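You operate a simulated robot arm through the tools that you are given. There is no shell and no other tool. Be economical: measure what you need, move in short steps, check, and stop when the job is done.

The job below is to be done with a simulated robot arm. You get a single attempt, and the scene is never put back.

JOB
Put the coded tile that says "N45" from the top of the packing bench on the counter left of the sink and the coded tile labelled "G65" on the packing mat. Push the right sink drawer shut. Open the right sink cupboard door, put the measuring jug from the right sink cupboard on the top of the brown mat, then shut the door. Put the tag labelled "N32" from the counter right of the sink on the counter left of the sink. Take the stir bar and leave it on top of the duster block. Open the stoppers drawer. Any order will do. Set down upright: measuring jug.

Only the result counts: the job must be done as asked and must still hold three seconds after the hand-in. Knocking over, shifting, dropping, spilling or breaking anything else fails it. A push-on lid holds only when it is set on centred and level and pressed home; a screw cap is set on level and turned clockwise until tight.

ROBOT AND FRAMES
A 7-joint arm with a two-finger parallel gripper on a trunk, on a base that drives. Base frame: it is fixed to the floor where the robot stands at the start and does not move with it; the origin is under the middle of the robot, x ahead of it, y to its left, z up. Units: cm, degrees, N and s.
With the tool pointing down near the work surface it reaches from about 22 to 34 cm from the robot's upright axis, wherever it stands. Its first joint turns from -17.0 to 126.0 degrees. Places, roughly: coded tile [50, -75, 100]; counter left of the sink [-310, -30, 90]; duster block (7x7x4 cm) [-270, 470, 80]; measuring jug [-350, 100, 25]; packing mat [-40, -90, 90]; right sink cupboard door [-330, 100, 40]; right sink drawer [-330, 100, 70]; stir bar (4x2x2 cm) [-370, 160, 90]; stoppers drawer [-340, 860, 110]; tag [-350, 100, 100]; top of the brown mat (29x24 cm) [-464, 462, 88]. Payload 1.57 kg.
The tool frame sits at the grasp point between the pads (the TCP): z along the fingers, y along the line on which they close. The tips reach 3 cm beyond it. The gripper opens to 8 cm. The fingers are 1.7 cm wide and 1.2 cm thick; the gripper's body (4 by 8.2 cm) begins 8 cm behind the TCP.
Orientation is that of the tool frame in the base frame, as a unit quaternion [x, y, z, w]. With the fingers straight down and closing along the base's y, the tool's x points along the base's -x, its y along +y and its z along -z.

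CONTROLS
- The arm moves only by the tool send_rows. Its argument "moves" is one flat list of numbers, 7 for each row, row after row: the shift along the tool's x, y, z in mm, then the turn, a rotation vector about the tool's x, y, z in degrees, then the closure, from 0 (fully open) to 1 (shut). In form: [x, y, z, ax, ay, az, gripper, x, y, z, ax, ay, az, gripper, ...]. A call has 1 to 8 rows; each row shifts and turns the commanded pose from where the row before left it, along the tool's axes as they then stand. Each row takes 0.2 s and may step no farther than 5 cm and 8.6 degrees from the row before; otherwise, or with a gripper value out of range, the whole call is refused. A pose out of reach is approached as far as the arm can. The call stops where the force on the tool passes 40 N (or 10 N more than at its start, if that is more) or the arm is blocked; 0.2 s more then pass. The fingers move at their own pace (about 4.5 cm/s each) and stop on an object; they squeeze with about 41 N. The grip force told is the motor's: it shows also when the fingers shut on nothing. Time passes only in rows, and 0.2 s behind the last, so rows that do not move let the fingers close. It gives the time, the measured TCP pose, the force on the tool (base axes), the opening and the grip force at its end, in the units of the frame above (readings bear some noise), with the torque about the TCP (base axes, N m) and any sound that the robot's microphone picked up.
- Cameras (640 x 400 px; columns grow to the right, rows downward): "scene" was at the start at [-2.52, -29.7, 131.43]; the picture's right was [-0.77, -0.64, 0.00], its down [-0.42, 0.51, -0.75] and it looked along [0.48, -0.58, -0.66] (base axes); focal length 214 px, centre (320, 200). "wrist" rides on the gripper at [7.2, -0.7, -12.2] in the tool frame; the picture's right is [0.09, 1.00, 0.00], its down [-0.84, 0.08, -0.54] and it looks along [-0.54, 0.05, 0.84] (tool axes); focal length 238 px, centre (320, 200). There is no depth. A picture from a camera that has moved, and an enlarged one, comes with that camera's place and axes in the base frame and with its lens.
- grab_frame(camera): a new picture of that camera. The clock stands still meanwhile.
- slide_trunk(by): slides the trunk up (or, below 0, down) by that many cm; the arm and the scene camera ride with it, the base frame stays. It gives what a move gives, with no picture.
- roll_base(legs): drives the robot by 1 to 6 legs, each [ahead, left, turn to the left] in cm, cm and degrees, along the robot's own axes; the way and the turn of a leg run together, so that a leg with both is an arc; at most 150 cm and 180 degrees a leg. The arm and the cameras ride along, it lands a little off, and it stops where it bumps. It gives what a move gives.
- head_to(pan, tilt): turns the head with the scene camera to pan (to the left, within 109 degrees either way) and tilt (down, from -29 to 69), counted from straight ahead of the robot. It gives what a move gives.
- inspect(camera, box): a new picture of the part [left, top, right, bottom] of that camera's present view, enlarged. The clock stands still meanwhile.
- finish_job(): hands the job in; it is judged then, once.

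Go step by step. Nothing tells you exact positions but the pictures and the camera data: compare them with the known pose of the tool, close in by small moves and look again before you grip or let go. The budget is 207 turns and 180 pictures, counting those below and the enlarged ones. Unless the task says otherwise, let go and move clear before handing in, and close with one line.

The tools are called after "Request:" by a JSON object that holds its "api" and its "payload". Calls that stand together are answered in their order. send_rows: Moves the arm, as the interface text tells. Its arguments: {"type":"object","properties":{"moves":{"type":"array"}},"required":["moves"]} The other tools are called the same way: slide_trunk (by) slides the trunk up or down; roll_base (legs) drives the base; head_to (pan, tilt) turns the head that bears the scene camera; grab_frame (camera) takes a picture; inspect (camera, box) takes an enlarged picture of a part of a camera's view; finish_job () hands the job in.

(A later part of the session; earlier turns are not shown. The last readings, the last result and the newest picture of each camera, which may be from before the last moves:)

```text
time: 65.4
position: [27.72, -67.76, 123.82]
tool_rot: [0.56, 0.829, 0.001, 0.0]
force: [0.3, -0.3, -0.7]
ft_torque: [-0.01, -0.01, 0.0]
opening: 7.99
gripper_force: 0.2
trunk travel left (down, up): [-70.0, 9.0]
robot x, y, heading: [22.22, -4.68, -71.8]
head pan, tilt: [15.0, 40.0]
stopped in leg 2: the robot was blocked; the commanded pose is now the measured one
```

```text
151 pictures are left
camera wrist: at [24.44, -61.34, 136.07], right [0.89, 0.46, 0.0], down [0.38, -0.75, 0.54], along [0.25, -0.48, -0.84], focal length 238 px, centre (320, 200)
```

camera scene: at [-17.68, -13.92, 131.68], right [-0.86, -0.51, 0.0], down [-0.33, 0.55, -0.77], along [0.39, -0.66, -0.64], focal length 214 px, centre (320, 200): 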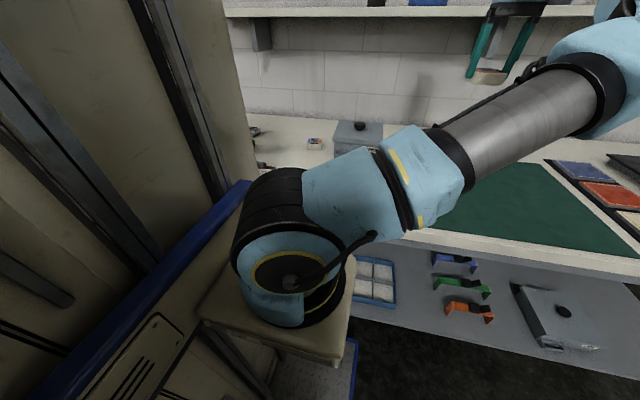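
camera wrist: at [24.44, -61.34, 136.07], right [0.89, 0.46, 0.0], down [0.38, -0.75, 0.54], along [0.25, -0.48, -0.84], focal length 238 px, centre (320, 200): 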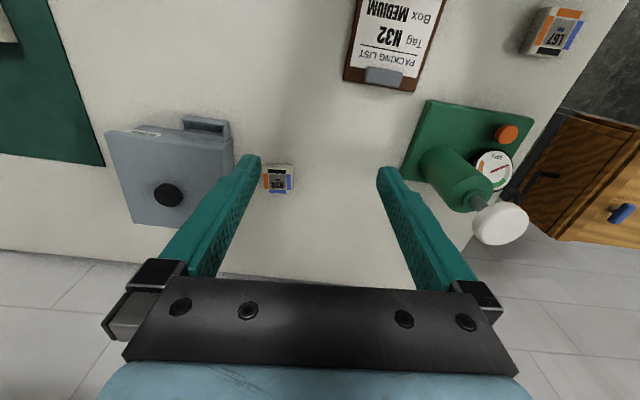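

The base touched the bench, so I'll back off 1 cm and then move above N45, passing beside the press.

Request:
{"api": "roll_base", "payload": {"legs": [[-1, 0, 0]]}}

Request:
{"api": "send_rows", "payload": {"moves": [-40, 20, 0, 0, 0, 0, 0, -40, 20, 0, 0, 0, 0, 0, -40, 20, 0, 0, 0, 0, 0, -35, 33, 0, 0, 0, 0, 0, -35, 33, 0, 0, 0, 0, 0, -30, 38, 0, 0, 0, 0, 0, -25, 38, 0, 0, 0, 0, 0, -7, 38, 0, 0, 0, 0, 0]}}

Request:
{"api": "grab_frame", "payload": {"camera": "wrist"}}

Request:
{"api": "head_to", "payload": {"pan": 0, "tilt": 25}}

Request:
{"api": "grab_frame", "payload": {"camera": "scene"}}

```text
time: 66.1
position: [27.48, -66.83, 123.66]
tool_rot: [0.56, 0.828, 0.001, 0.0]
force: [0.6, -0.9, -0.1]
ft_torque: [0.0, -0.03, 0.01]
opening: 8.01
gripper_force: 0.0
trunk travel left (down, up): [-70.0, 9.0]
robot x, y, heading: [21.72, -3.4, -71.9]
head pan, tilt: [15.0, 40.0]
```

```text
time: 67.9
position: [56.11, -77.42, 122.83]
tool_rot: [0.56, 0.829, 0.0, 0.0]
force: [-0.3, 1.0, -0.4]
ft_torque: [-0.02, 0.01, 0.01]
opening: 7.98
gripper_force: 0.1
out of reach, approached as far as the arm can: row 7, 8
trunk travel left (down, up): [-70.0, 9.0]
robot x, y, heading: [21.52, -3.52, -71.9]
head pan, tilt: [15.0, 40.0]
```

```text
150 pictures are left
camera wrist: at [52.8, -71.09, 135.03], right [0.89, 0.46, 0.0], down [0.38, -0.75, 0.54], along [0.25, -0.48, -0.84], focal length 238 px, centre (320, 200)
```

wrist: 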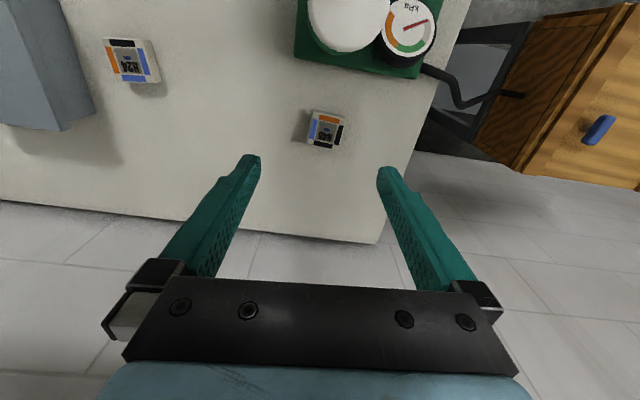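

```text
time: 68.7
position: [56.0, -77.44, 122.77]
tool_rot: [0.56, 0.828, 0.0, 0.0]
force: [0.3, 0.0, -0.4]
ft_torque: [0.0, -0.01, 0.0]
opening: 7.99
gripper_force: 0.0
trunk travel left (down, up): [-70.0, 9.0]
robot x, y, heading: [22.04, -3.5, -72.0]
head pan, tilt: [0.0, 25.0]
```

```text
149 pictures are left
camera scene: at [0.38, -11.95, 133.99], right [-0.95, -0.31, 0.0], down [-0.13, 0.4, -0.91], along [0.28, -0.86, -0.42], focal length 214 px, centre (320, 200)
```

scene: 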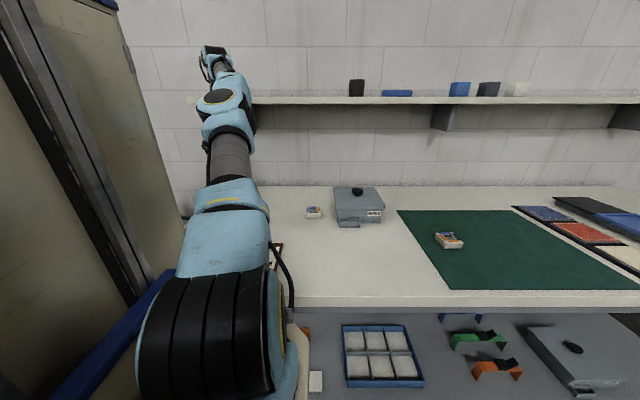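

N45 is at about (59.5, -81.3). I'll turn the tool about 85° so the wrist camera swings away from the press.

Request:
{"api": "send_rows", "payload": {"moves": [0, 0, 0, 0, 0, -8.5, 0, 0, 0, 0, 0, 0, -8.5, 0, 0, 0, 0, 0, 0, -8.5, 0, 0, 0, 0, 0, 0, -8.5, 0, 0, 0, 0, 0, 0, -8.5, 0, 0, 0, 0, 0, 0, -8.5, 0, 0, 0, 0, 0, 0, -8.5, 0, 0, 0, 0, 0, 0, -8.5, 0]}}

Request:
{"api": "send_rows", "payload": {"moves": [0, 0, 0, 0, 0, -8.5, 0, 0, 0, 0, 0, 0, -8.5, 0]}}

Request:
{"api": "grab_frame", "payload": {"camera": "wrist"}}

```text
time: 70.5
position: [52.03, -61.15, 116.82]
tool_rot: [0.003, 1.0, 0.0, 0.002]
force: [0.7, 0.4, 1.1]
ft_torque: [0.01, 0.0, 0.0]
opening: 8.04
gripper_force: 0.1
out of reach, approached as far as the arm can: row 3, 4, 5, 6, 7, 8
trunk travel left (down, up): [-70.0, 9.0]
robot x, y, heading: [21.72, -3.27, -72.0]
head pan, tilt: [0.0, 25.0]
```

```text
time: 71.1
position: [50.81, -52.24, 114.65]
tool_rot: [-0.144, 0.99, -0.001, 0.001]
force: [-0.1, -0.7, -0.1]
ft_torque: [0.04, -0.02, -0.03]
opening: 8.0
gripper_force: 0.1
out of reach, approached as far as the arm can: row 1, 2
trunk travel left (down, up): [-70.0, 9.0]
robot x, y, heading: [21.76, -3.47, -71.9]
head pan, tilt: [0.0, 25.0]
```

```text
148 pictures are left
camera wrist: at [44.05, -54.99, 126.97], right [-0.37, 0.93, 0.0], down [0.78, 0.31, 0.54], along [0.5, 0.2, -0.84], focal length 238 px, centre (320, 200)
```

wrist: 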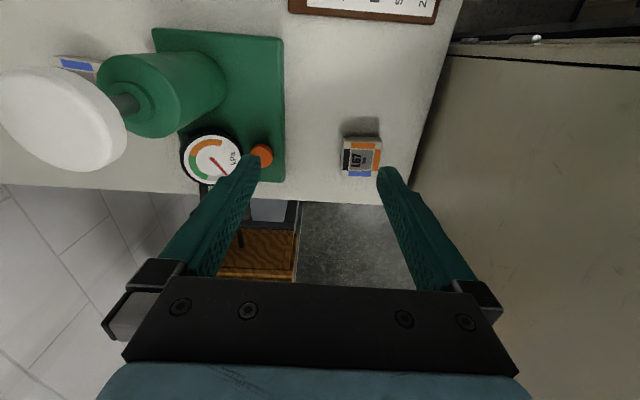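

Turning that way ran into the wrist limit and drew the gripper back. Forces stayed low and the press looks upright. I'll turn the tool back in place and then raise it.

Request:
{"api": "send_rows", "payload": {"moves": [0, 0, 0, 0, 0, 8.5, 0, 0, 0, 0, 0, 0, 8.5, 0, 0, 0, 0, 0, 0, 8.5, 0, 0, 0, 0, 0, 0, 8.5, 0, 0, 0, 0, 0, 0, 8.5, 0, 0, 0, 0, 0, 0, 8.5, 0, 0, 0, 0, 0, 0, 8.5, 0, 0, 0, -40, 0, 0, 8.5, 0]}}

Request:
{"api": "send_rows", "payload": {"moves": [0, 0, -40, 0, 0, 8.5, 0, 0, 0, -20, 0, 0, 8.5, 0, 0, -10, -20, 0, 0, 0, 0]}}

Request:
{"api": "head_to", "payload": {"pan": 25, "tilt": 40}}

Request:
{"api": "grab_frame", "payload": {"camera": "scene"}}

Request:
{"api": "grab_frame", "payload": {"camera": "wrist"}}

```text
time: 72.9
position: [51.07, -52.3, 118.58]
tool_rot: [0.432, 0.902, 0.001, 0.001]
force: [0.3, -0.3, 0.1]
ft_torque: [0.05, 0.0, 0.03]
opening: 7.99
gripper_force: 0.0
trunk travel left (down, up): [-70.0, 9.0]
robot x, y, heading: [21.81, -3.58, -72.1]
head pan, tilt: [0.0, 25.0]
```

```text
time: 73.7
position: [50.03, -52.73, 126.83]
tool_rot: [0.561, 0.828, 0.0, 0.0]
force: [0.0, 0.5, 0.7]
ft_torque: [0.0, 0.04, -0.01]
opening: 7.99
gripper_force: 0.2
trunk travel left (down, up): [-70.0, 9.0]
robot x, y, heading: [21.57, -3.57, -72.1]
head pan, tilt: [0.0, 25.0]
```

```text
time: 74.6
position: [50.0, -52.65, 126.64]
tool_rot: [0.561, 0.828, 0.001, 0.0]
force: [0.4, -0.9, 0.1]
ft_torque: [-0.01, -0.02, 0.01]
opening: 7.98
gripper_force: 0.1
trunk travel left (down, up): [-70.0, 9.0]
robot x, y, heading: [21.89, -3.43, -71.9]
head pan, tilt: [25.0, 40.0]
```

```text
147 pictures are left
camera scene: at [3.32, -9.41, 131.67], right [-0.73, -0.68, 0.0], down [-0.44, 0.47, -0.77], along [0.52, -0.56, -0.64], focal length 214 px, centre (320, 200)
```

scene: 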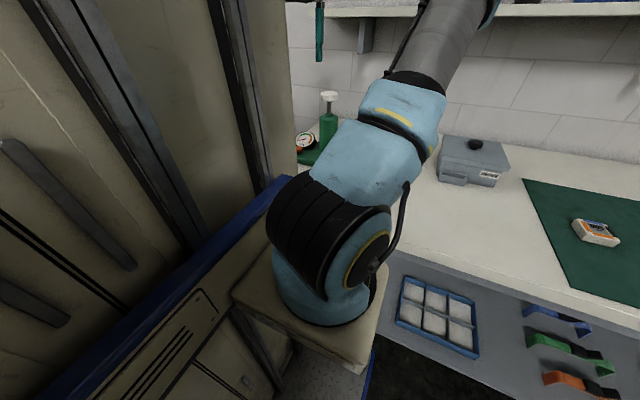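

```text
146 pictures are left
camera wrist: at [46.58, -46.32, 139.0], right [0.89, 0.46, 0.0], down [0.38, -0.75, 0.54], along [0.25, -0.48, -0.84], focal length 238 px, centre (320, 200)
```

wrist: 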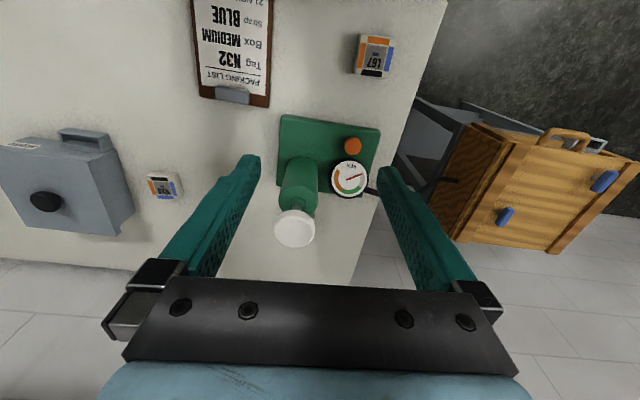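

The press is untouched. I'll now go around on its right: over G65's old spot, down to z≈104, then out to N45.

Request:
{"api": "send_rows", "payload": {"moves": [0, -45, 0, 0, 0, 0, 0, 0, -45, 0, 0, 0, 0, 0, -20, -40, 0, 0, 0, 0, 0, -40, -25, 0, 0, 0, 0, 0, -40, -14, 0, 0, 0, 0, 0, -40, 0, 0, 0, 0, 0, 0, 0, 0, 45, 0, 0, 0, 0, 0, 0, 45, 0, 0, 0, 0]}}

Request:
{"api": "send_rows", "payload": {"moves": [0, 0, 45, 0, 0, 0, 0, 0, 0, 45, 0, 0, 0, 0, 0, 0, 40, 0, 0, 0, 0]}}

Request:
{"api": "grab_frame", "payload": {"camera": "wrist"}}

```text
time: 76.4
position: [39.8, -71.67, 117.79]
tool_rot: [0.559, 0.829, 0.0, 0.0]
force: [-0.2, 1.2, -0.6]
ft_torque: [-0.03, -0.01, 0.01]
opening: 8.01
gripper_force: 0.1
trunk travel left (down, up): [-70.0, 9.0]
robot x, y, heading: [21.48, -3.62, -72.0]
head pan, tilt: [25.0, 40.0]
```

```text
time: 77.2
position: [39.37, -71.61, 104.67]
tool_rot: [0.56, 0.829, 0.0, 0.001]
force: [-0.2, -0.8, 0.2]
ft_torque: [-0.02, -0.05, 0.0]
opening: 8.02
gripper_force: 0.1
trunk travel left (down, up): [-70.0, 9.0]
robot x, y, heading: [21.85, -3.69, -72.1]
head pan, tilt: [25.0, 40.0]
```

```text
145 pictures are left
camera wrist: at [36.02, -65.32, 117.03], right [0.89, 0.46, 0.0], down [0.38, -0.75, 0.54], along [0.25, -0.48, -0.84], focal length 238 px, centre (320, 200)
```

wrist: 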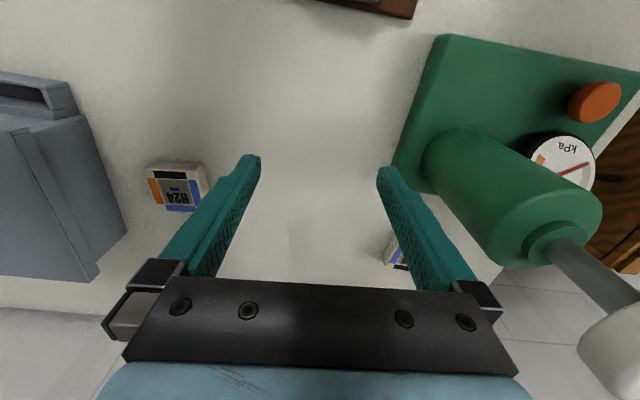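

Request:
{"api": "send_rows", "payload": {"moves": [-42, 0, 0, 0, 0, 0, 0, -42, 0, 0, 0, 0, 0, 0, -42, 0, 0, 0, 0, 0, 0, -30, 20, 0, 0, 0, 0, 0, -9, 45, 0, 0, 0, 0, 0, 0, 45, 0, 0, 0, 0, 0, 0, 40, 0, 0, 0, 0, 0]}}

Request:
{"api": "grab_frame", "payload": {"camera": "wrist"}}

```text
time: 78.8
position: [59.42, -81.41, 104.91]
tool_rot: [0.56, 0.828, 0.001, 0.0]
force: [-0.6, 0.0, 0.7]
ft_torque: [0.05, -0.06, -0.03]
opening: 7.99
gripper_force: 0.1
trunk travel left (down, up): [-70.0, 9.0]
robot x, y, heading: [21.54, -3.09, -71.9]
head pan, tilt: [25.0, 40.0]
```

```text
144 pictures are left
camera wrist: at [56.03, -75.12, 117.12], right [0.89, 0.46, 0.0], down [0.38, -0.75, 0.54], along [0.25, -0.48, -0.84], focal length 238 px, centre (320, 200)
```

wrist: 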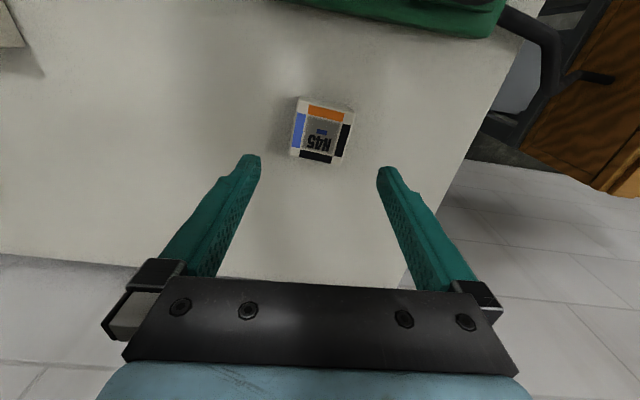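

N45 confirmed and centred. Aligning 5°, descending and gripping.

Request:
{"api": "send_rows", "payload": {"moves": [0, 0, 40, 0, 0, 5, 0, 0, 0, 40, 0, 0, 0, 0, 0, 0, 30, 0, 0, 0, 0, 0, 0, 0, 0, 0, 0, 0, 0, 0, 0, 0, 0, 0, 1, 0, 0, 0, 0, 0, 0, 1, 0, 0, 0, 0, 0, 0, 1, 0, 0, 0, 0, 0, 0, 1]}}

Request:
{"api": "grab_frame", "payload": {"camera": "wrist"}}

```text
time: 80.6
position: [59.43, -81.8, 93.44]
tool_rot: [0.595, 0.804, -0.001, 0.0]
force: [0.3, 0.2, 0.4]
ft_torque: [0.04, -0.01, 0.03]
opening: 5.98
gripper_force: 38.9
trunk travel left (down, up): [-70.0, 9.0]
robot x, y, heading: [21.6, -3.28, -71.9]
head pan, tilt: [25.0, 40.0]
```

```text
143 pictures are left
camera wrist: at [56.77, -75.19, 105.86], right [0.93, 0.38, 0.0], down [0.32, -0.78, 0.54], along [0.21, -0.5, -0.84], focal length 238 px, centre (320, 200)
```

wrist: 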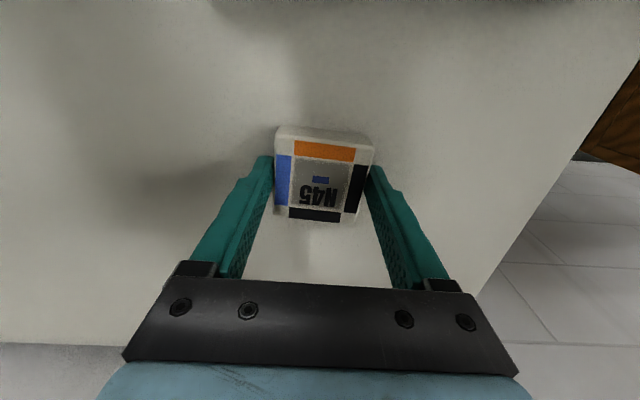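

Gripped N45. Lifting, then retracing around the press and pulling back.

Request:
{"api": "send_rows", "payload": {"moves": [0, 0, -40, 0, 0, 0, 1, 0, 0, -40, 0, 0, 0, 1, 0, 0, -30, 0, 0, 0, 1, 0, -45, 0, 0, 0, 0, 1, 0, -45, 0, 0, 0, 0, 1, 10, -45, 0, 0, 0, 0, 1, 40, -10, -10, 0, 0, 0, 1, 40, 0, -20, 0, 0, 0, 1]}}

Request:
{"api": "send_rows", "payload": {"moves": [40, 0, -20, 0, 0, 0, 1, 40, 0, -20, 0, 0, 0, 1, 40, 0, -20, 0, 0, 0, 1, 40, 0, -20, 0, 0, 0, 1, 40, 0, -20, 0, 0, 0, 1, 40, 0, -20, 0, 0, 0, 1, 40, 0, -20, 0, 0, 0, 1]}}

Request:
{"api": "roll_base", "payload": {"legs": [[-40, 0, 0]]}}

Request:
{"api": "head_to", "payload": {"pan": -60, "tilt": 20}}

Request:
{"api": "grab_frame", "payload": {"camera": "scene"}}

```text
time: 82.4
position: [43.3, -76.99, 107.55]
tool_rot: [0.596, 0.803, 0.001, -0.001]
force: [0.6, -0.3, -2.4]
ft_torque: [0.03, 0.05, 0.02]
opening: 5.97
gripper_force: 40.9
trunk travel left (down, up): [-70.0, 9.0]
robot x, y, heading: [21.63, -3.36, -71.9]
head pan, tilt: [25.0, 40.0]
```

```text
time: 84.0
position: [34.94, -49.9, 121.86]
tool_rot: [0.595, 0.803, 0.0, 0.0]
force: [0.3, -1.4, -1.9]
ft_torque: [0.03, 0.01, 0.02]
opening: 5.96
gripper_force: 40.7
trunk travel left (down, up): [-70.0, 9.0]
robot x, y, heading: [21.81, -3.74, -72.3]
head pan, tilt: [25.0, 40.0]
```

```text
time: 86.5
position: [22.61, -12.21, 121.95]
tool_rot: [0.597, 0.803, 0.001, 0.0]
force: [-0.1, -0.9, -1.6]
ft_torque: [0.0, 0.0, -0.01]
opening: 5.99
gripper_force: 41.4
trunk travel left (down, up): [-70.0, 9.0]
robot x, y, heading: [9.62, 34.46, -72.3]
head pan, tilt: [25.0, 40.0]
```

```text
time: 88.1
position: [22.57, -12.07, 121.94]
tool_rot: [0.595, 0.803, 0.0, -0.001]
force: [-1.3, -0.2, -0.4]
ft_torque: [0.01, 0.0, 0.01]
opening: 5.93
gripper_force: 40.7
trunk travel left (down, up): [-70.0, 9.0]
robot x, y, heading: [9.03, 34.79, -72.2]
head pan, tilt: [-60.0, 20.0]
```

```text
142 pictures are left
camera scene: at [-20.99, 27.85, 134.8], right [-0.74, 0.67, 0.0], down [0.23, 0.25, -0.94], along [-0.63, -0.7, -0.34], focal length 214 px, centre (320, 200)
```

scene: 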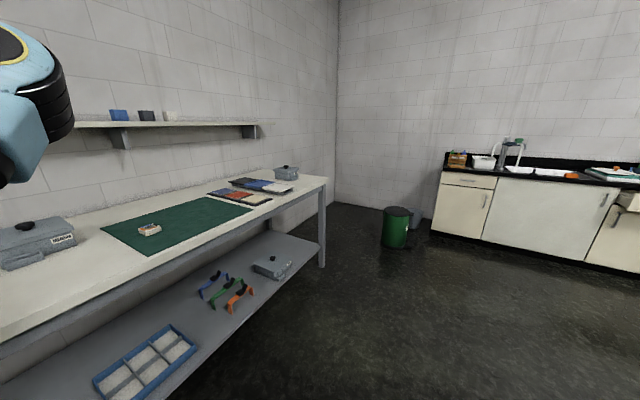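

N45 is in hand. I can see the sink unit across the room and a green bin on the floor near (-227, -73). I'll turn toward the sink and drive partway.

Request:
{"api": "roll_base", "payload": {"legs": [[0, 0, -108], [150, 0, 0]]}}

Request:
{"api": "head_to", "payload": {"pan": -20, "tilt": 25}}

Request:
{"api": "grab_frame", "payload": {"camera": "scene"}}

```text
time: 99.9
position: [-186.2, 35.26, 121.95]
tool_rot: [1.0, -0.004, 0.0, 0.0]
force: [0.1, 0.9, -1.9]
ft_torque: [0.0, 0.0, 0.0]
opening: 5.93
gripper_force: 41.0
trunk travel left (down, up): [-70.0, 9.0]
robot x, y, heading: [-137.72, 34.05, -179.6]
head pan, tilt: [-60.0, 20.0]
```

```text
time: 101.0
position: [-186.15, 35.35, 121.85]
tool_rot: [1.0, -0.006, 0.0, 0.0]
force: [-0.2, 0.5, -2.0]
ft_torque: [0.01, -0.01, 0.0]
opening: 5.94
gripper_force: 41.5
trunk travel left (down, up): [-70.0, 9.0]
robot x, y, heading: [-137.74, 34.08, -179.3]
head pan, tilt: [-20.0, 25.0]
```

```text
141 pictures are left
camera scene: at [-138.55, 59.87, 134.0], right [0.34, 0.94, 0.0], down [0.4, -0.14, -0.91], along [-0.85, 0.3, -0.42], focal length 214 px, centre (320, 200)
```

scene: 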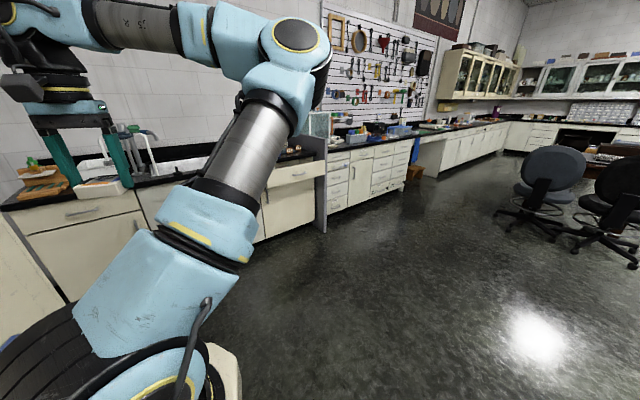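

Request:
{"api": "head_to", "payload": {"pan": 15, "tilt": 20}}

Request:
{"api": "grab_frame", "payload": {"camera": "scene"}}

Request:
{"api": "grab_frame", "payload": {"camera": "wrist"}}

```text
time: 102.0
position: [-186.19, 35.34, 121.95]
tool_rot: [1.0, -0.004, 0.001, 0.001]
force: [0.4, 0.7, -1.3]
ft_torque: [-0.03, 0.04, -0.01]
opening: 5.96
gripper_force: 40.6
trunk travel left (down, up): [-70.0, 9.0]
robot x, y, heading: [-137.81, 33.77, -179.3]
head pan, tilt: [15.0, 20.0]
```

```text
140 pictures are left
camera scene: at [-138.84, 54.3, 134.8], right [-0.27, 0.96, 0.0], down [0.33, 0.09, -0.94], along [-0.91, -0.25, -0.34], focal length 214 px, centre (320, 200)
```

scene: 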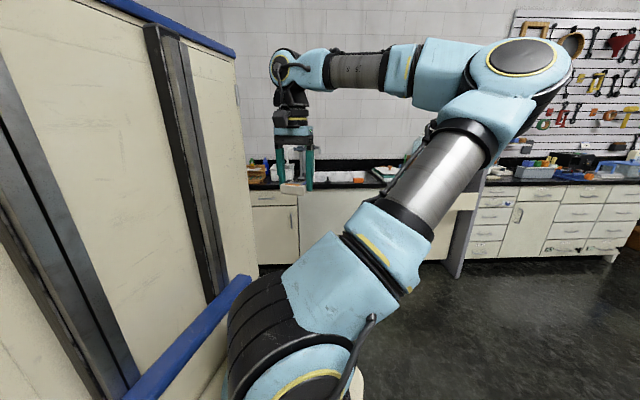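

```text
139 pictures are left
camera wrist: at [-178.98, 35.91, 134.22], right [0.08, -1.0, 0.0], down [-0.84, -0.07, 0.54], along [-0.54, -0.04, -0.84], focal length 238 px, centre (320, 200)
```

wrist: 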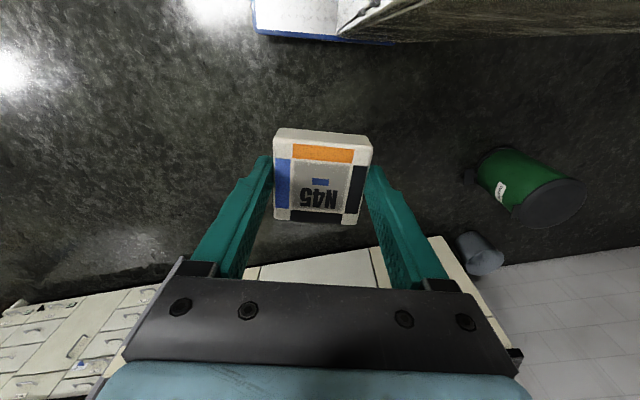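

The sink unit's front runs from about (-287, -56) toward (-326, 72), so it faces about 16° off. I'll turn 15° left and close in.

Request:
{"api": "roll_base", "payload": {"legs": [[0, 0, 15], [95, 12, 0]]}}

Request:
{"api": "grab_frame", "payload": {"camera": "wrist"}}

Request:
{"api": "head_to", "payload": {"pan": 10, "tilt": 35}}

Request:
{"api": "grab_frame", "payload": {"camera": "scene"}}

```text
time: 107.8
position: [-272.54, -15.25, 121.95]
tool_rot: [0.991, 0.134, 0.0, 0.0]
force: [-0.5, 0.7, -1.4]
ft_torque: [0.05, 0.01, 0.0]
opening: 5.91
gripper_force: 41.3
trunk travel left (down, up): [-70.0, 9.0]
robot x, y, heading: [-225.65, -3.55, -163.3]
head pan, tilt: [15.0, 20.0]
```

```text
138 pictures are left
camera wrist: at [-265.77, -12.71, 134.22], right [0.35, -0.94, 0.0], down [-0.79, -0.3, 0.54], along [-0.51, -0.19, -0.84], focal length 238 px, centre (320, 200)
```

wrist: 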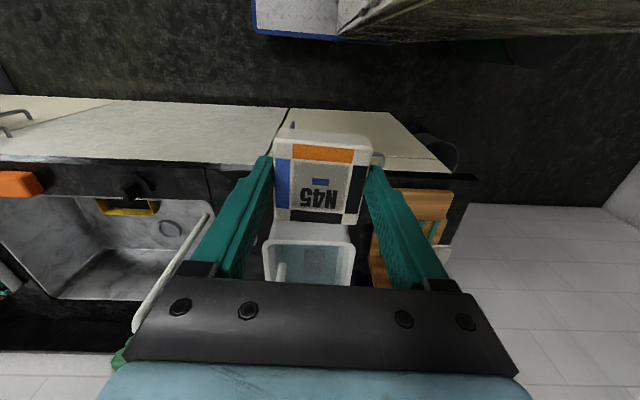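

```text
time: 108.6
position: [-272.43, -15.14, 121.93]
tool_rot: [0.991, 0.134, 0.0, 0.0]
force: [-0.3, 0.1, -1.1]
ft_torque: [0.0, -0.03, -0.02]
opening: 5.92
gripper_force: 41.0
trunk travel left (down, up): [-70.0, 9.0]
robot x, y, heading: [-225.87, -2.96, -163.5]
head pan, tilt: [10.0, 35.0]
```

```text
137 pictures are left
camera scene: at [-232.24, 16.92, 132.42], right [-0.45, 0.9, 0.0], down [0.51, 0.26, -0.82], along [-0.73, -0.37, -0.57], focal length 214 px, centre (320, 200)
```

scene: 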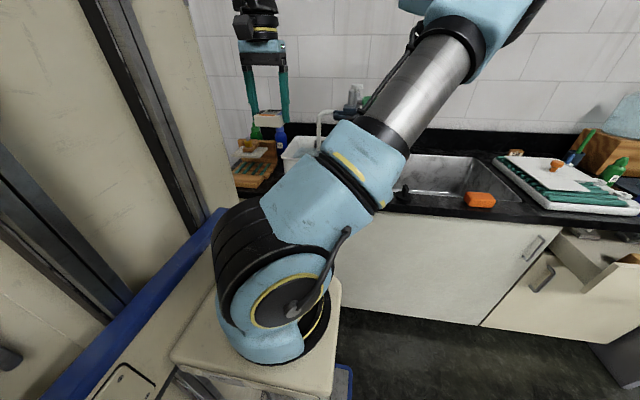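

I need a clear look at the left counter, so I'll shift the arm to the right and look from the wrist camera.

Request:
{"api": "send_rows", "payload": {"moves": [0, -45, -20, 0, 0, 0, 1, 0, -45, -20, 0, 0, 0, 1, 0, -45, -20, 0, 0, 0, 1, 0, -45, 0, 0, 0, 0, 1, 0, -45, 0, 0, 0, 0, 1]}}

Request:
{"api": "grab_frame", "payload": {"camera": "wrist"}}

Request:
{"api": "head_to", "payload": {"pan": 20, "tilt": 35}}

Request:
{"api": "grab_frame", "payload": {"camera": "scene"}}

```text
time: 109.8
position: [-278.41, 6.51, 128.06]
tool_rot: [0.991, 0.135, 0.0, 0.0]
force: [-0.1, -1.4, -1.6]
ft_torque: [0.07, -0.03, 0.01]
opening: 5.9
gripper_force: 41.2
trunk travel left (down, up): [-70.0, 9.0]
robot x, y, heading: [-225.72, -3.06, -163.3]
head pan, tilt: [10.0, 35.0]
```

```text
136 pictures are left
camera wrist: at [-271.62, 8.96, 140.37], right [0.35, -0.94, 0.0], down [-0.79, -0.3, 0.54], along [-0.51, -0.19, -0.84], focal length 238 px, centre (320, 200)
```

wrist: 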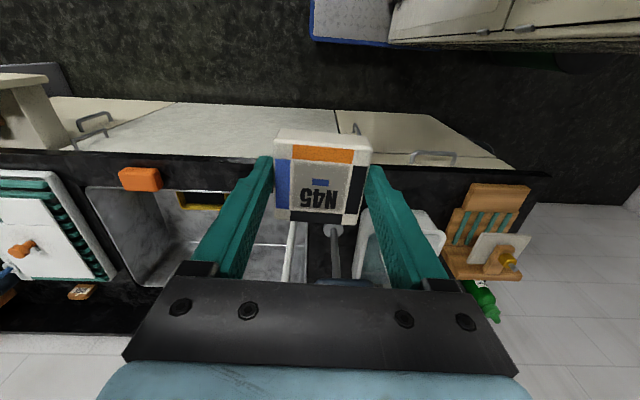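

```text
time: 110.5
position: [-278.41, 6.56, 128.17]
tool_rot: [0.991, 0.135, 0.0, 0.0]
force: [0.5, -0.8, -2.0]
ft_torque: [-0.02, -0.04, 0.01]
opening: 5.92
gripper_force: 40.3
trunk travel left (down, up): [-70.0, 9.0]
robot x, y, heading: [-225.55, -3.23, -163.3]
head pan, tilt: [20.0, 35.0]
```

```text
135 pictures are left
camera scene: at [-231.44, 15.62, 132.42], right [-0.59, 0.8, 0.0], down [0.46, 0.34, -0.82], along [-0.66, -0.49, -0.57], focal length 214 px, centre (320, 200)
```

scene: 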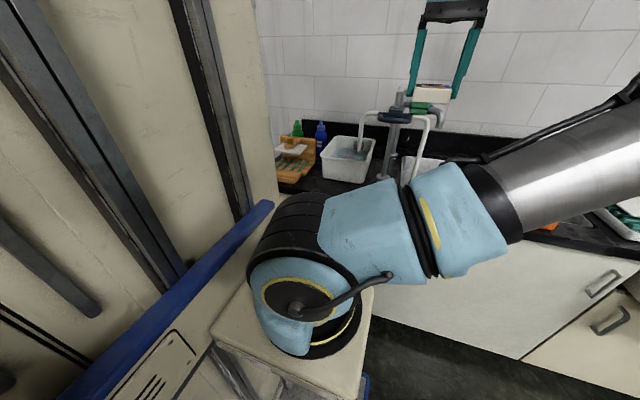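

Request:
{"api": "inspect", "payload": {"camera": "wrist", "box": [340, 130, 560, 330]}}

Request:
{"api": "inspect", "payload": {"camera": "scene", "box": [250, 80, 450, 220]}}

```text
2.00 times, centred on (450, 230) of wrist
camera zoom: at [-271.56, 8.98, 140.37], right [0.35, -0.94, 0.0], down [-0.79, -0.3, 0.54], along [-0.51, -0.19, -0.84], focal length 477 px, centre (60, 140)
```

zoom: 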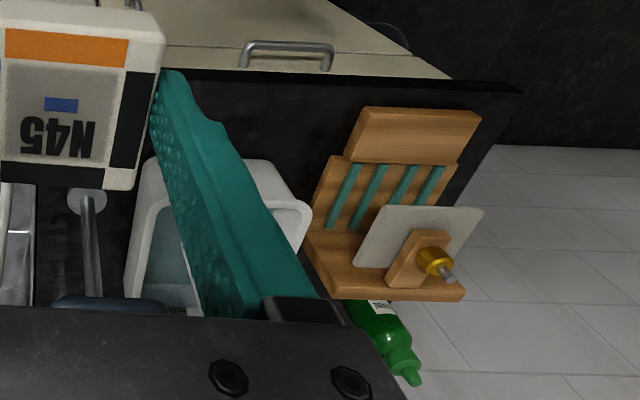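

```text
2.86 times, centred on (350, 150) of scene
camera zoom: at [-231.44, 15.62, 132.42], right [-0.59, 0.8, 0.0], down [0.46, 0.34, -0.82], along [-0.66, -0.49, -0.57], focal length 613 px, centre (234, 343)
```

zoom: 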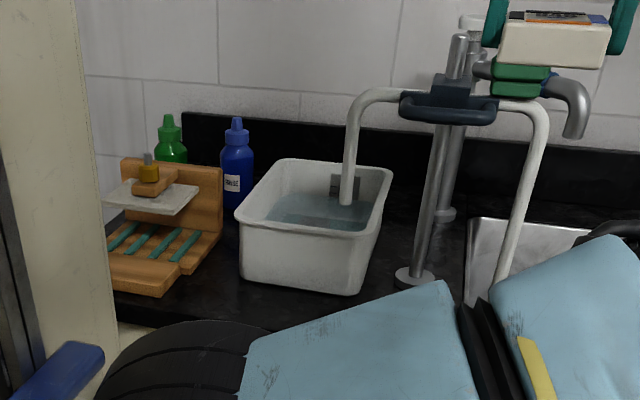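

There's a free strip about 10 cm deep in front of the water tub, to the right of the wooden soap rack. I'll put N45 at about (-289.6, -28.2), going over high first.

Request:
{"api": "send_rows", "payload": {"moves": [0, 45, 0, 0, 0, 0, 1, 0, 45, 0, 0, 0, 0, 1, 0, 45, 0, 0, 0, 0, 1, 0, 45, 0, 0, 0, 0, 1, -20, 43, 0, 0, 0, 0, 1, -25, 40, 0, 0, 0, 0, 1, -35, 30, 0, 0, 0, 0, 1, -40, 12, 0, 0, 0, 0, 1]}}

Request:
{"api": "send_rows", "payload": {"moves": [-40, 0, 0, 0, 0, 0, 1, -40, 0, 0, 0, 0, 0, 1, 0, 0, 40, 0, 0, 0, 1, 0, 0, 40, 0, 0, 0, 1, 0, 0, 40, 0, 0, 0, 1]}}

Request:
{"api": "grab_frame", "payload": {"camera": "wrist"}}

Request:
{"api": "grab_frame", "payload": {"camera": "scene"}}

```text
time: 112.3
position: [-281.84, -25.88, 127.7]
tool_rot: [0.991, 0.135, 0.0, 0.001]
force: [-0.4, 0.1, -0.8]
ft_torque: [-0.01, 0.02, -0.02]
opening: 5.92
gripper_force: 41.1
trunk travel left (down, up): [-70.0, 9.0]
robot x, y, heading: [-225.63, -3.24, -163.7]
head pan, tilt: [20.0, 35.0]
```

```text
time: 113.5
position: [-289.54, -28.25, 116.07]
tool_rot: [0.991, 0.134, 0.0, 0.0]
force: [0.1, 0.1, -0.9]
ft_torque: [-0.01, -0.01, 0.03]
opening: 5.95
gripper_force: 41.1
trunk travel left (down, up): [-70.0, 9.0]
robot x, y, heading: [-225.64, -3.19, -163.5]
head pan, tilt: [20.0, 35.0]
```

```text
132 pictures are left
camera wrist: at [-282.8, -25.67, 128.35], right [0.35, -0.94, 0.0], down [-0.79, -0.3, 0.54], along [-0.51, -0.19, -0.84], focal length 238 px, centre (320, 200)
```

wrist: 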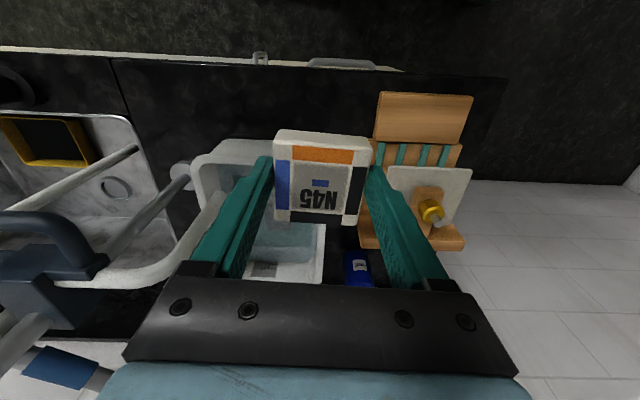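

```text
131 pictures are left
camera scene: at [-231.41, 15.61, 132.42], right [-0.59, 0.8, 0.0], down [0.46, 0.34, -0.82], along [-0.66, -0.49, -0.57], focal length 214 px, centre (320, 200)
```

scene: 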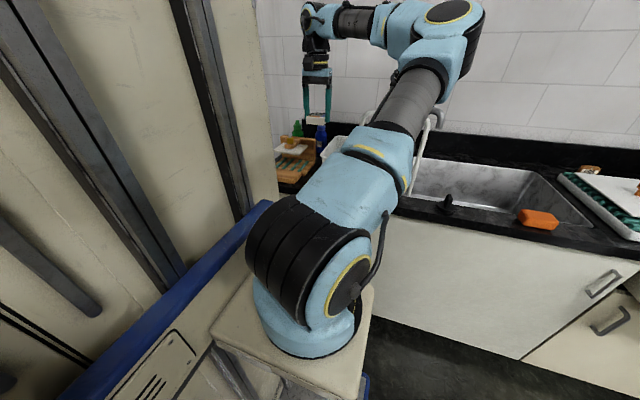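

The spot looks clear: tub rim about z 100, rack about 5 cm to the side. I'll shift 6 mm toward the front and lower.

Request:
{"api": "send_rows", "payload": {"moves": [6, -3, 45, 0, 0, 0, 1, 0, 0, 45, 0, 0, 0, 1, 0, 0, 45, 0, 0, 0, 1, 0, 0, 45, 0, 0, 0, 1]}}

Request:
{"api": "grab_frame", "payload": {"camera": "wrist"}}

```text
time: 114.5
position: [-288.91, -27.47, 98.18]
tool_rot: [0.991, 0.134, 0.001, 0.001]
force: [-0.3, 0.5, -1.7]
ft_torque: [-0.02, 0.04, -0.05]
opening: 5.93
gripper_force: 41.2
trunk travel left (down, up): [-70.0, 9.0]
robot x, y, heading: [-225.66, -3.16, -163.7]
head pan, tilt: [20.0, 35.0]
```

```text
130 pictures are left
camera wrist: at [-282.29, -24.96, 110.55], right [0.35, -0.94, 0.0], down [-0.79, -0.3, 0.54], along [-0.51, -0.19, -0.84], focal length 238 px, centre (320, 200)
```

wrist: 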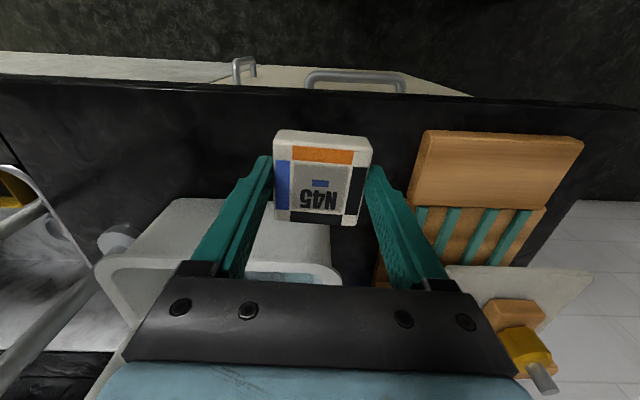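

Request:
{"api": "send_rows", "payload": {"moves": [2, -13, 10, 0, 0, 0, 1, 0, 0, 15, 0, 0, 0, 1, 0, 0, 8, 0, 0, 0, 1, 0, 0, 4, 0, 0, 0, 1, 0, 0, 3, 0, 0, 0, 1, 0, 0, 2, 0, 0, 0, 1]}}

```text
time: 115.9
position: [-289.32, -26.44, 93.9]
tool_rot: [0.991, 0.133, 0.0, 0.0]
force: [0.6, 1.3, -2.1]
ft_torque: [0.03, -0.02, 0.01]
opening: 5.92
gripper_force: 41.0
trunk travel left (down, up): [-70.0, 9.0]
robot x, y, heading: [-225.38, -3.51, -163.6]
head pan, tilt: [20.0, 35.0]
```

Request:
{"api": "send_rows", "payload": {"moves": [0, 0, 2, 0, 0, 0, 1, 0, 0, 2, 0, 0, 0, 1, 0, 0, 2, 0, 0, 0, 1, 0, 0, 2, 0, 0, 0, 1, 0, 0, 2, 0, 0, 0, 1, 0, 0, 2, 0, 0, 0, 1, 0, 0, 2, 0, 0, 0, 1]}}

Request:
{"api": "grab_frame", "payload": {"camera": "wrist"}}

```text
time: 117.5
position: [-289.45, -26.57, 92.4]
tool_rot: [0.991, 0.134, 0.0, 0.001]
force: [0.0, 0.1, -1.7]
ft_torque: [0.01, -0.05, 0.02]
opening: 5.92
gripper_force: 41.2
trunk travel left (down, up): [-70.0, 9.0]
robot x, y, heading: [-225.88, -3.23, -163.5]
head pan, tilt: [20.0, 35.0]
```

```text
129 pictures are left
camera wrist: at [-282.66, -23.95, 104.7], right [0.35, -0.94, 0.0], down [-0.79, -0.3, 0.54], along [-0.51, -0.19, -0.84], focal length 238 px, centre (320, 200)
```

wrist: 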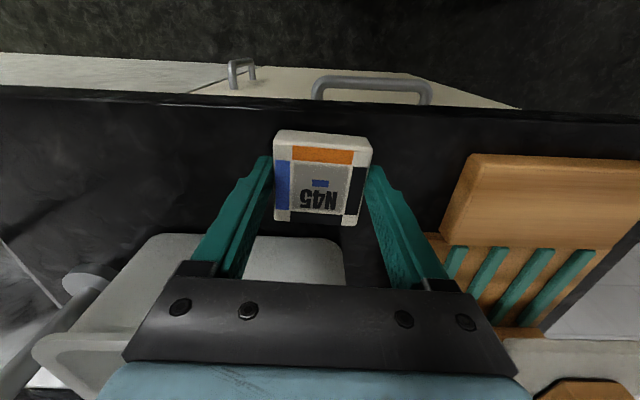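

Request:
{"api": "send_rows", "payload": {"moves": [0, 0, 3, 0, 0, 0, 1, 0, 0, 3, 0, 0, 0, 1, 0, 0, 3, 0, 0, 0, 1, 0, 0, 3, 0, 0, 0, 1, 0, 0, 3, 0, 0, 0, 1, 0, 0, 3, 0, 0, 0, 1]}}

```text
time: 118.9
position: [-289.5, -26.48, 91.0]
tool_rot: [0.991, 0.134, -0.003, 0.001]
force: [4.8, 3.8, 18.9]
ft_torque: [0.43, -0.45, 0.07]
opening: 5.95
gripper_force: 40.8
trunk travel left (down, up): [-70.0, 9.0]
robot x, y, heading: [-225.75, -3.46, -163.5]
head pan, tilt: [20.0, 35.0]
stopped in row 6: the force on the tool passed its limit at 45 N (the readings are from after the stop); the commanded pose is now the measured one
```

Contact at z≈91, so the counter is near 87.5. Releasing and rising.

Request:
{"api": "send_rows", "payload": {"moves": [0, 0, -1, 0, 0, 0, 0, 0, 0, 0, 0, 0, 0, 0, 0, 0, 0, 0, 0, 0, 0, 0, 0, -20, 0, 0, 0, 0, 0, 0, -40, 0, 0, 0, 0, 0, 0, -45, 0, 0, 0, 0, 0, 0, -45, 0, 0, 0, 0, 0, 0, -45, 0, 0, 0, 0]}}

Request:
{"api": "send_rows", "payload": {"moves": [0, -10, -45, 0, 0, 0, 0, 0, -40, -30, 0, 0, 0, 0, 0, -45, 0, 0, 0, 0, 0, 0, -45, 0, 0, 0, 0, 0, 0, -45, 0, 0, 0, 0, 0, 0, -45, 0, 0, 0, 0, 0, 0, -45, 0, 0, 0, 0, 0, 0, -45, 0, 0, 0, 0, 0]}}

Request:
{"api": "grab_frame", "payload": {"camera": "wrist"}}

```text
time: 120.7
position: [-289.51, -26.45, 110.52]
tool_rot: [0.991, 0.134, -0.002, 0.001]
force: [0.0, -0.3, 0.7]
ft_torque: [0.01, -0.05, 0.04]
opening: 8.0
gripper_force: 0.2
trunk travel left (down, up): [-70.0, 9.0]
robot x, y, heading: [-225.97, -3.2, -163.6]
head pan, tilt: [20.0, 35.0]
```

```text
time: 122.5
position: [-297.73, 4.38, 117.93]
tool_rot: [0.991, 0.134, -0.002, 0.002]
force: [-0.3, -0.5, 0.2]
ft_torque: [0.07, -0.01, 0.0]
opening: 8.01
gripper_force: 0.1
trunk travel left (down, up): [-70.0, 9.0]
robot x, y, heading: [-225.98, -3.04, -163.5]
head pan, tilt: [20.0, 35.0]
```

```text
128 pictures are left
camera wrist: at [-290.93, 6.84, 130.15], right [0.35, -0.94, 0.0], down [-0.78, -0.3, 0.55], along [-0.51, -0.19, -0.84], focal length 238 px, centre (320, 200)
```

wrist: 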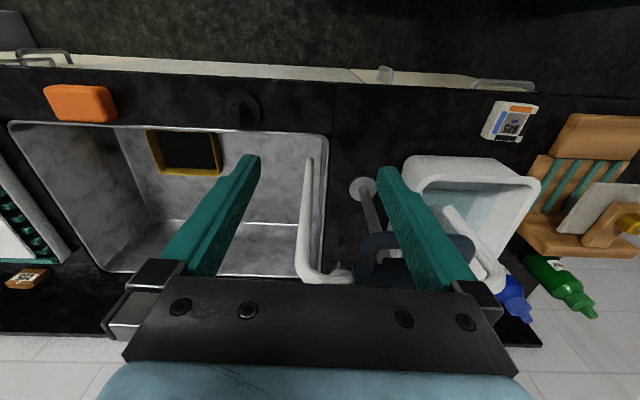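

N45 is placed. Next I'll retract the arm, back off, and slide right to view the right-hand sink area.

Request:
{"api": "send_rows", "payload": {"moves": [40, 0, -20, 0, 0, 0, 0, 40, 0, -20, 0, 0, 0, 0, 40, 0, -20, 0, 0, 0, 0, 40, 0, -20, 0, 0, 0, 0, 40, 0, 0, 0, 0, 0, 0, 40, 0, 0, 0, 0, 0, 0]}}

Request:
{"api": "roll_base", "payload": {"legs": [[-20, 0, 0], [0, -85, 0]]}}

Request:
{"api": "head_to", "payload": {"pan": -5, "tilt": 35}}

Request:
{"api": "grab_frame", "payload": {"camera": "scene"}}

Request:
{"api": "grab_frame", "payload": {"camera": "wrist"}}

```text
time: 123.9
position: [-274.62, 10.57, 125.78]
tool_rot: [0.991, 0.133, -0.002, 0.001]
force: [-0.3, -0.1, -0.4]
ft_torque: [-0.02, -0.04, -0.02]
opening: 8.01
gripper_force: 0.2
trunk travel left (down, up): [-70.0, 9.0]
robot x, y, heading: [-225.72, -3.36, -163.6]
head pan, tilt: [20.0, 35.0]
```

```text
time: 129.6
position: [-277.77, 98.7, 125.63]
tool_rot: [0.993, 0.12, -0.002, 0.001]
force: [0.4, 0.3, 0.5]
ft_torque: [0.0, 0.0, 0.0]
opening: 8.02
gripper_force: 0.1
trunk travel left (down, up): [-70.0, 9.0]
robot x, y, heading: [-228.76, 83.74, -165.4]
head pan, tilt: [20.0, 35.0]
```

```text
time: 130.5
position: [-277.78, 98.8, 125.68]
tool_rot: [0.993, 0.12, -0.003, 0.001]
force: [-0.2, 0.0, 0.0]
ft_torque: [0.03, -0.01, -0.02]
opening: 8.01
gripper_force: 0.0
trunk travel left (down, up): [-70.0, 9.0]
robot x, y, heading: [-229.04, 83.8, -165.2]
head pan, tilt: [-5.0, 35.0]
```

```text
127 pictures are left
camera scene: at [-235.79, 106.02, 132.42], right [-0.17, 0.98, 0.0], down [0.56, 0.1, -0.82], along [-0.81, -0.14, -0.57], focal length 214 px, centre (320, 200)
```

scene: 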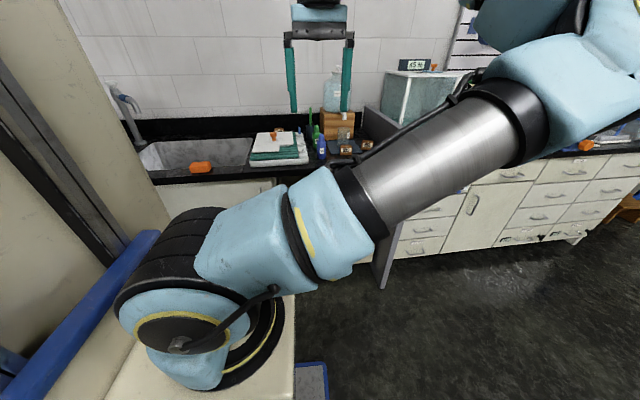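

```text
126 pictures are left
camera wrist: at [-270.89, 101.03, 137.95], right [0.33, -0.95, 0.0], down [-0.79, -0.27, 0.55], along [-0.52, -0.18, -0.84], focal length 238 px, centre (320, 200)
```

wrist: 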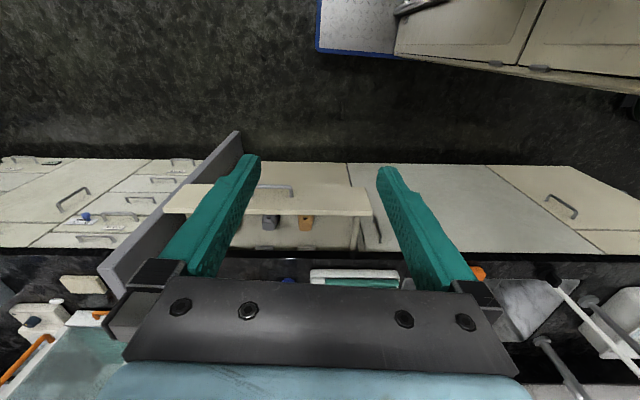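

Request:
{"api": "inspect", "payload": {"camera": "scene", "box": [230, 100, 390, 200]}}

```text
4.00 times, centred on (310, 150) of scene
camera zoom: at [-235.79, 106.02, 132.42], right [-0.17, 0.98, 0.0], down [0.56, 0.1, -0.82], along [-0.81, -0.14, -0.57], focal length 858 px, centre (360, 400)
```

zoom: 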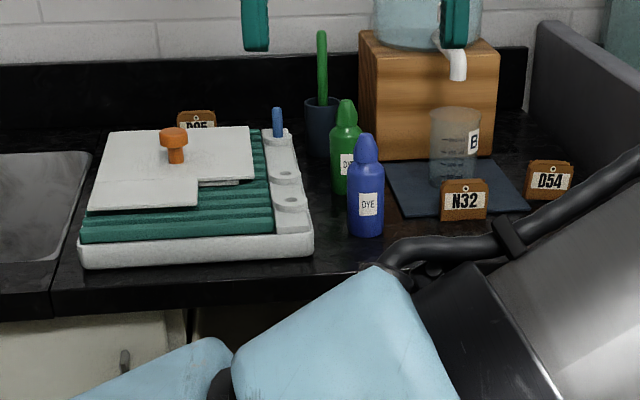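

Tag N32 is a small upright wooden tag at about (-343, 101), in front of a beaker. I'll drive 30 cm closer, keeping clear of the open drawer, and look from above.

Request:
{"api": "roll_base", "payload": {"legs": [[29, 0, 0]]}}

Request:
{"api": "grab_frame", "payload": {"camera": "wrist"}}

```text
time: 132.5
position: [-305.39, 91.04, 125.74]
tool_rot: [0.992, 0.122, -0.002, 0.001]
force: [-0.1, 0.3, -0.1]
ft_torque: [0.01, 0.0, 0.0]
opening: 8.0
gripper_force: 0.1
trunk travel left (down, up): [-70.0, 9.0]
robot x, y, heading: [-256.59, 76.44, -164.6]
head pan, tilt: [-5.0, 35.0]
```

```text
124 pictures are left
camera wrist: at [-298.64, 93.37, 137.95], right [0.33, -0.94, 0.0], down [-0.79, -0.28, 0.55], along [-0.52, -0.18, -0.84], focal length 238 px, centre (320, 200)
```

wrist: 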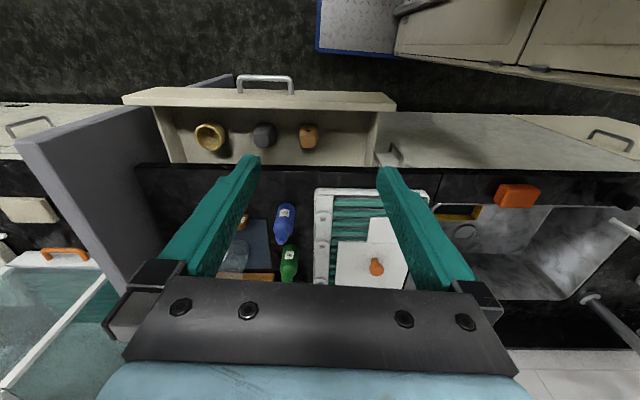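

Request:
{"api": "send_rows", "payload": {"moves": [-41, -23, 0, 0, 0, 0, 0, -41, -23, 0, 0, 0, 0, 0, -41, -23, 0, 0, 0, 0, 0, -41, -23, 0, 0, 0, 0, 0, -41, -23, 0, 0, 0, 0, 0, -41, -23, 0, 0, 0, 0, 0, -41, -23, 0, 0, 0, 0, 0, -35, -23, 0, 0, 0, 0, 0]}}

Request:
{"api": "grab_frame", "payload": {"camera": "wrist"}}

```text
time: 134.3
position: [-336.48, 97.92, 123.06]
tool_rot: [0.992, 0.122, -0.002, 0.001]
force: [-0.1, -0.3, 0.2]
ft_torque: [-0.02, 0.03, 0.03]
opening: 7.97
gripper_force: 0.0
out of reach, approached as far as the arm can: row 7, 8
trunk travel left (down, up): [-70.0, 9.0]
robot x, y, heading: [-257.11, 75.9, -164.8]
head pan, tilt: [-5.0, 35.0]
```

```text
123 pictures are left
camera wrist: at [-329.58, 100.26, 135.26], right [0.33, -0.94, 0.0], down [-0.79, -0.28, 0.55], along [-0.52, -0.18, -0.84], focal length 238 px, centre (320, 200)
```

wrist: 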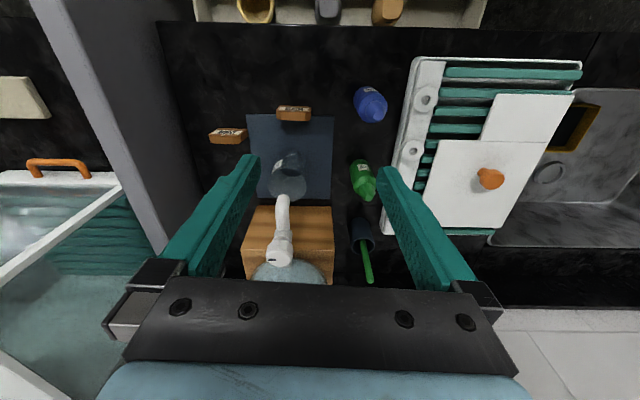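

N32 seen from above at about (-341, 101.5), roughly 6 cm wide. Reach is limited at this bearing, so I'll move the base 12 cm right and 2 cm ahead.

Request:
{"api": "roll_base", "payload": {"legs": [[0, -12, 0], [2, 0, 0]]}}

Request:
{"api": "grab_frame", "payload": {"camera": "wrist"}}

```text
time: 135.9
position: [-341.39, 108.6, 122.97]
tool_rot: [0.993, 0.121, -0.004, 0.001]
force: [0.0, -0.3, 0.4]
ft_torque: [0.01, -0.01, -0.03]
opening: 7.98
gripper_force: 0.0
trunk travel left (down, up): [-70.0, 9.0]
robot x, y, heading: [-261.59, 86.82, -164.7]
head pan, tilt: [-5.0, 35.0]
```

```text
122 pictures are left
camera wrist: at [-334.53, 111.05, 135.26], right [0.33, -0.94, 0.0], down [-0.79, -0.27, 0.55], along [-0.52, -0.18, -0.84], focal length 238 px, centre (320, 200)
```

wrist: 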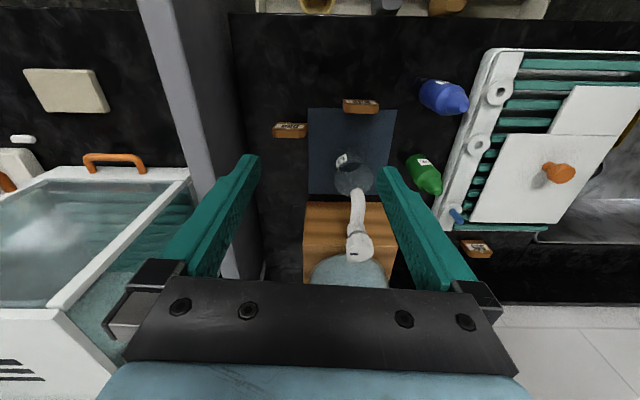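

Request:
{"api": "send_rows", "payload": {"moves": [-12, 40, 0, 0, 0, 0, 0, 0, 30, 20, 0, 0, 0, 0, 0, 0, 45, 0, 0, 0, 0, 0, 0, 45, 0, 0, 0, 0, 0, 0, 45, 0, 0, 0, 0, 0, 0, 35, 0, 0, 0, 0]}}

Request:
{"api": "grab_frame", "payload": {"camera": "wrist"}}

```text
time: 137.3
position: [-341.04, 101.22, 104.11]
tool_rot: [0.993, 0.121, -0.004, 0.001]
force: [0.4, -0.3, 0.4]
ft_torque: [0.0, 0.0, -0.03]
opening: 8.01
gripper_force: 0.1
trunk travel left (down, up): [-70.0, 9.0]
robot x, y, heading: [-261.67, 86.85, -164.9]
head pan, tilt: [-5.0, 35.0]
```

```text
121 pictures are left
camera wrist: at [-334.07, 103.55, 116.28], right [0.33, -0.94, 0.0], down [-0.79, -0.27, 0.55], along [-0.52, -0.18, -0.84], focal length 238 px, centre (320, 200)
```

wrist: 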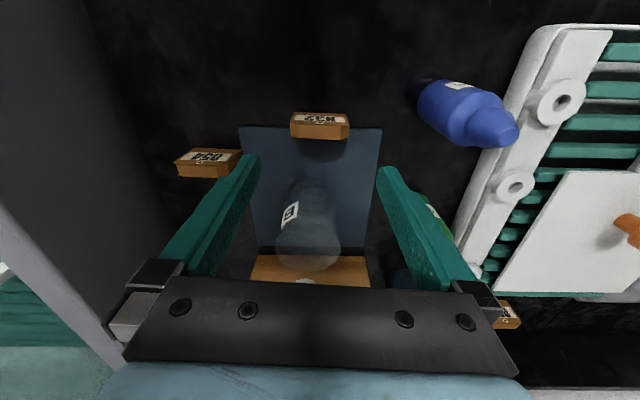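

Centred over N32, with the beaker about 8 cm behind. Descending and gripping by its width.

Request:
{"api": "send_rows", "payload": {"moves": [0, 0, 45, 0, 0, 0, 0, 0, 0, 45, 0, 0, 0, 0, 0, 0, 32, 0, 0, 0, 0, 0, 0, 0, 0, 0, 0, 0]}}

Request:
{"api": "grab_frame", "payload": {"camera": "wrist"}}

```text
time: 138.3
position: [-341.11, 101.39, 92.21]
tool_rot: [0.993, 0.121, -0.004, 0.001]
force: [0.4, 0.5, 0.4]
ft_torque: [-0.03, -0.01, 0.01]
opening: 7.99
gripper_force: 0.1
trunk travel left (down, up): [-70.0, 9.0]
robot x, y, heading: [-261.63, 86.45, -165.0]
head pan, tilt: [-5.0, 35.0]
```

```text
120 pictures are left
camera wrist: at [-334.21, 103.78, 104.32], right [0.33, -0.94, 0.0], down [-0.79, -0.27, 0.55], along [-0.52, -0.18, -0.84], focal length 238 px, centre (320, 200)
```

wrist: 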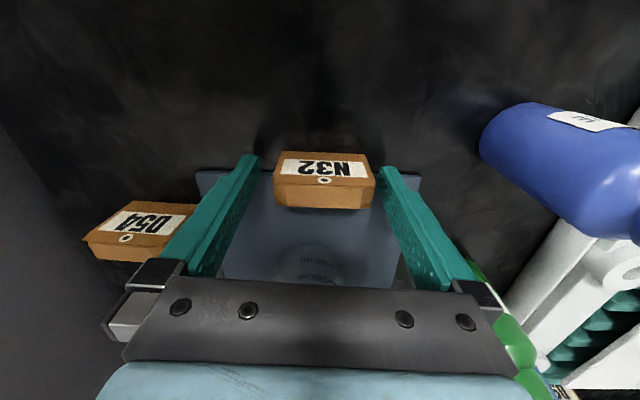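

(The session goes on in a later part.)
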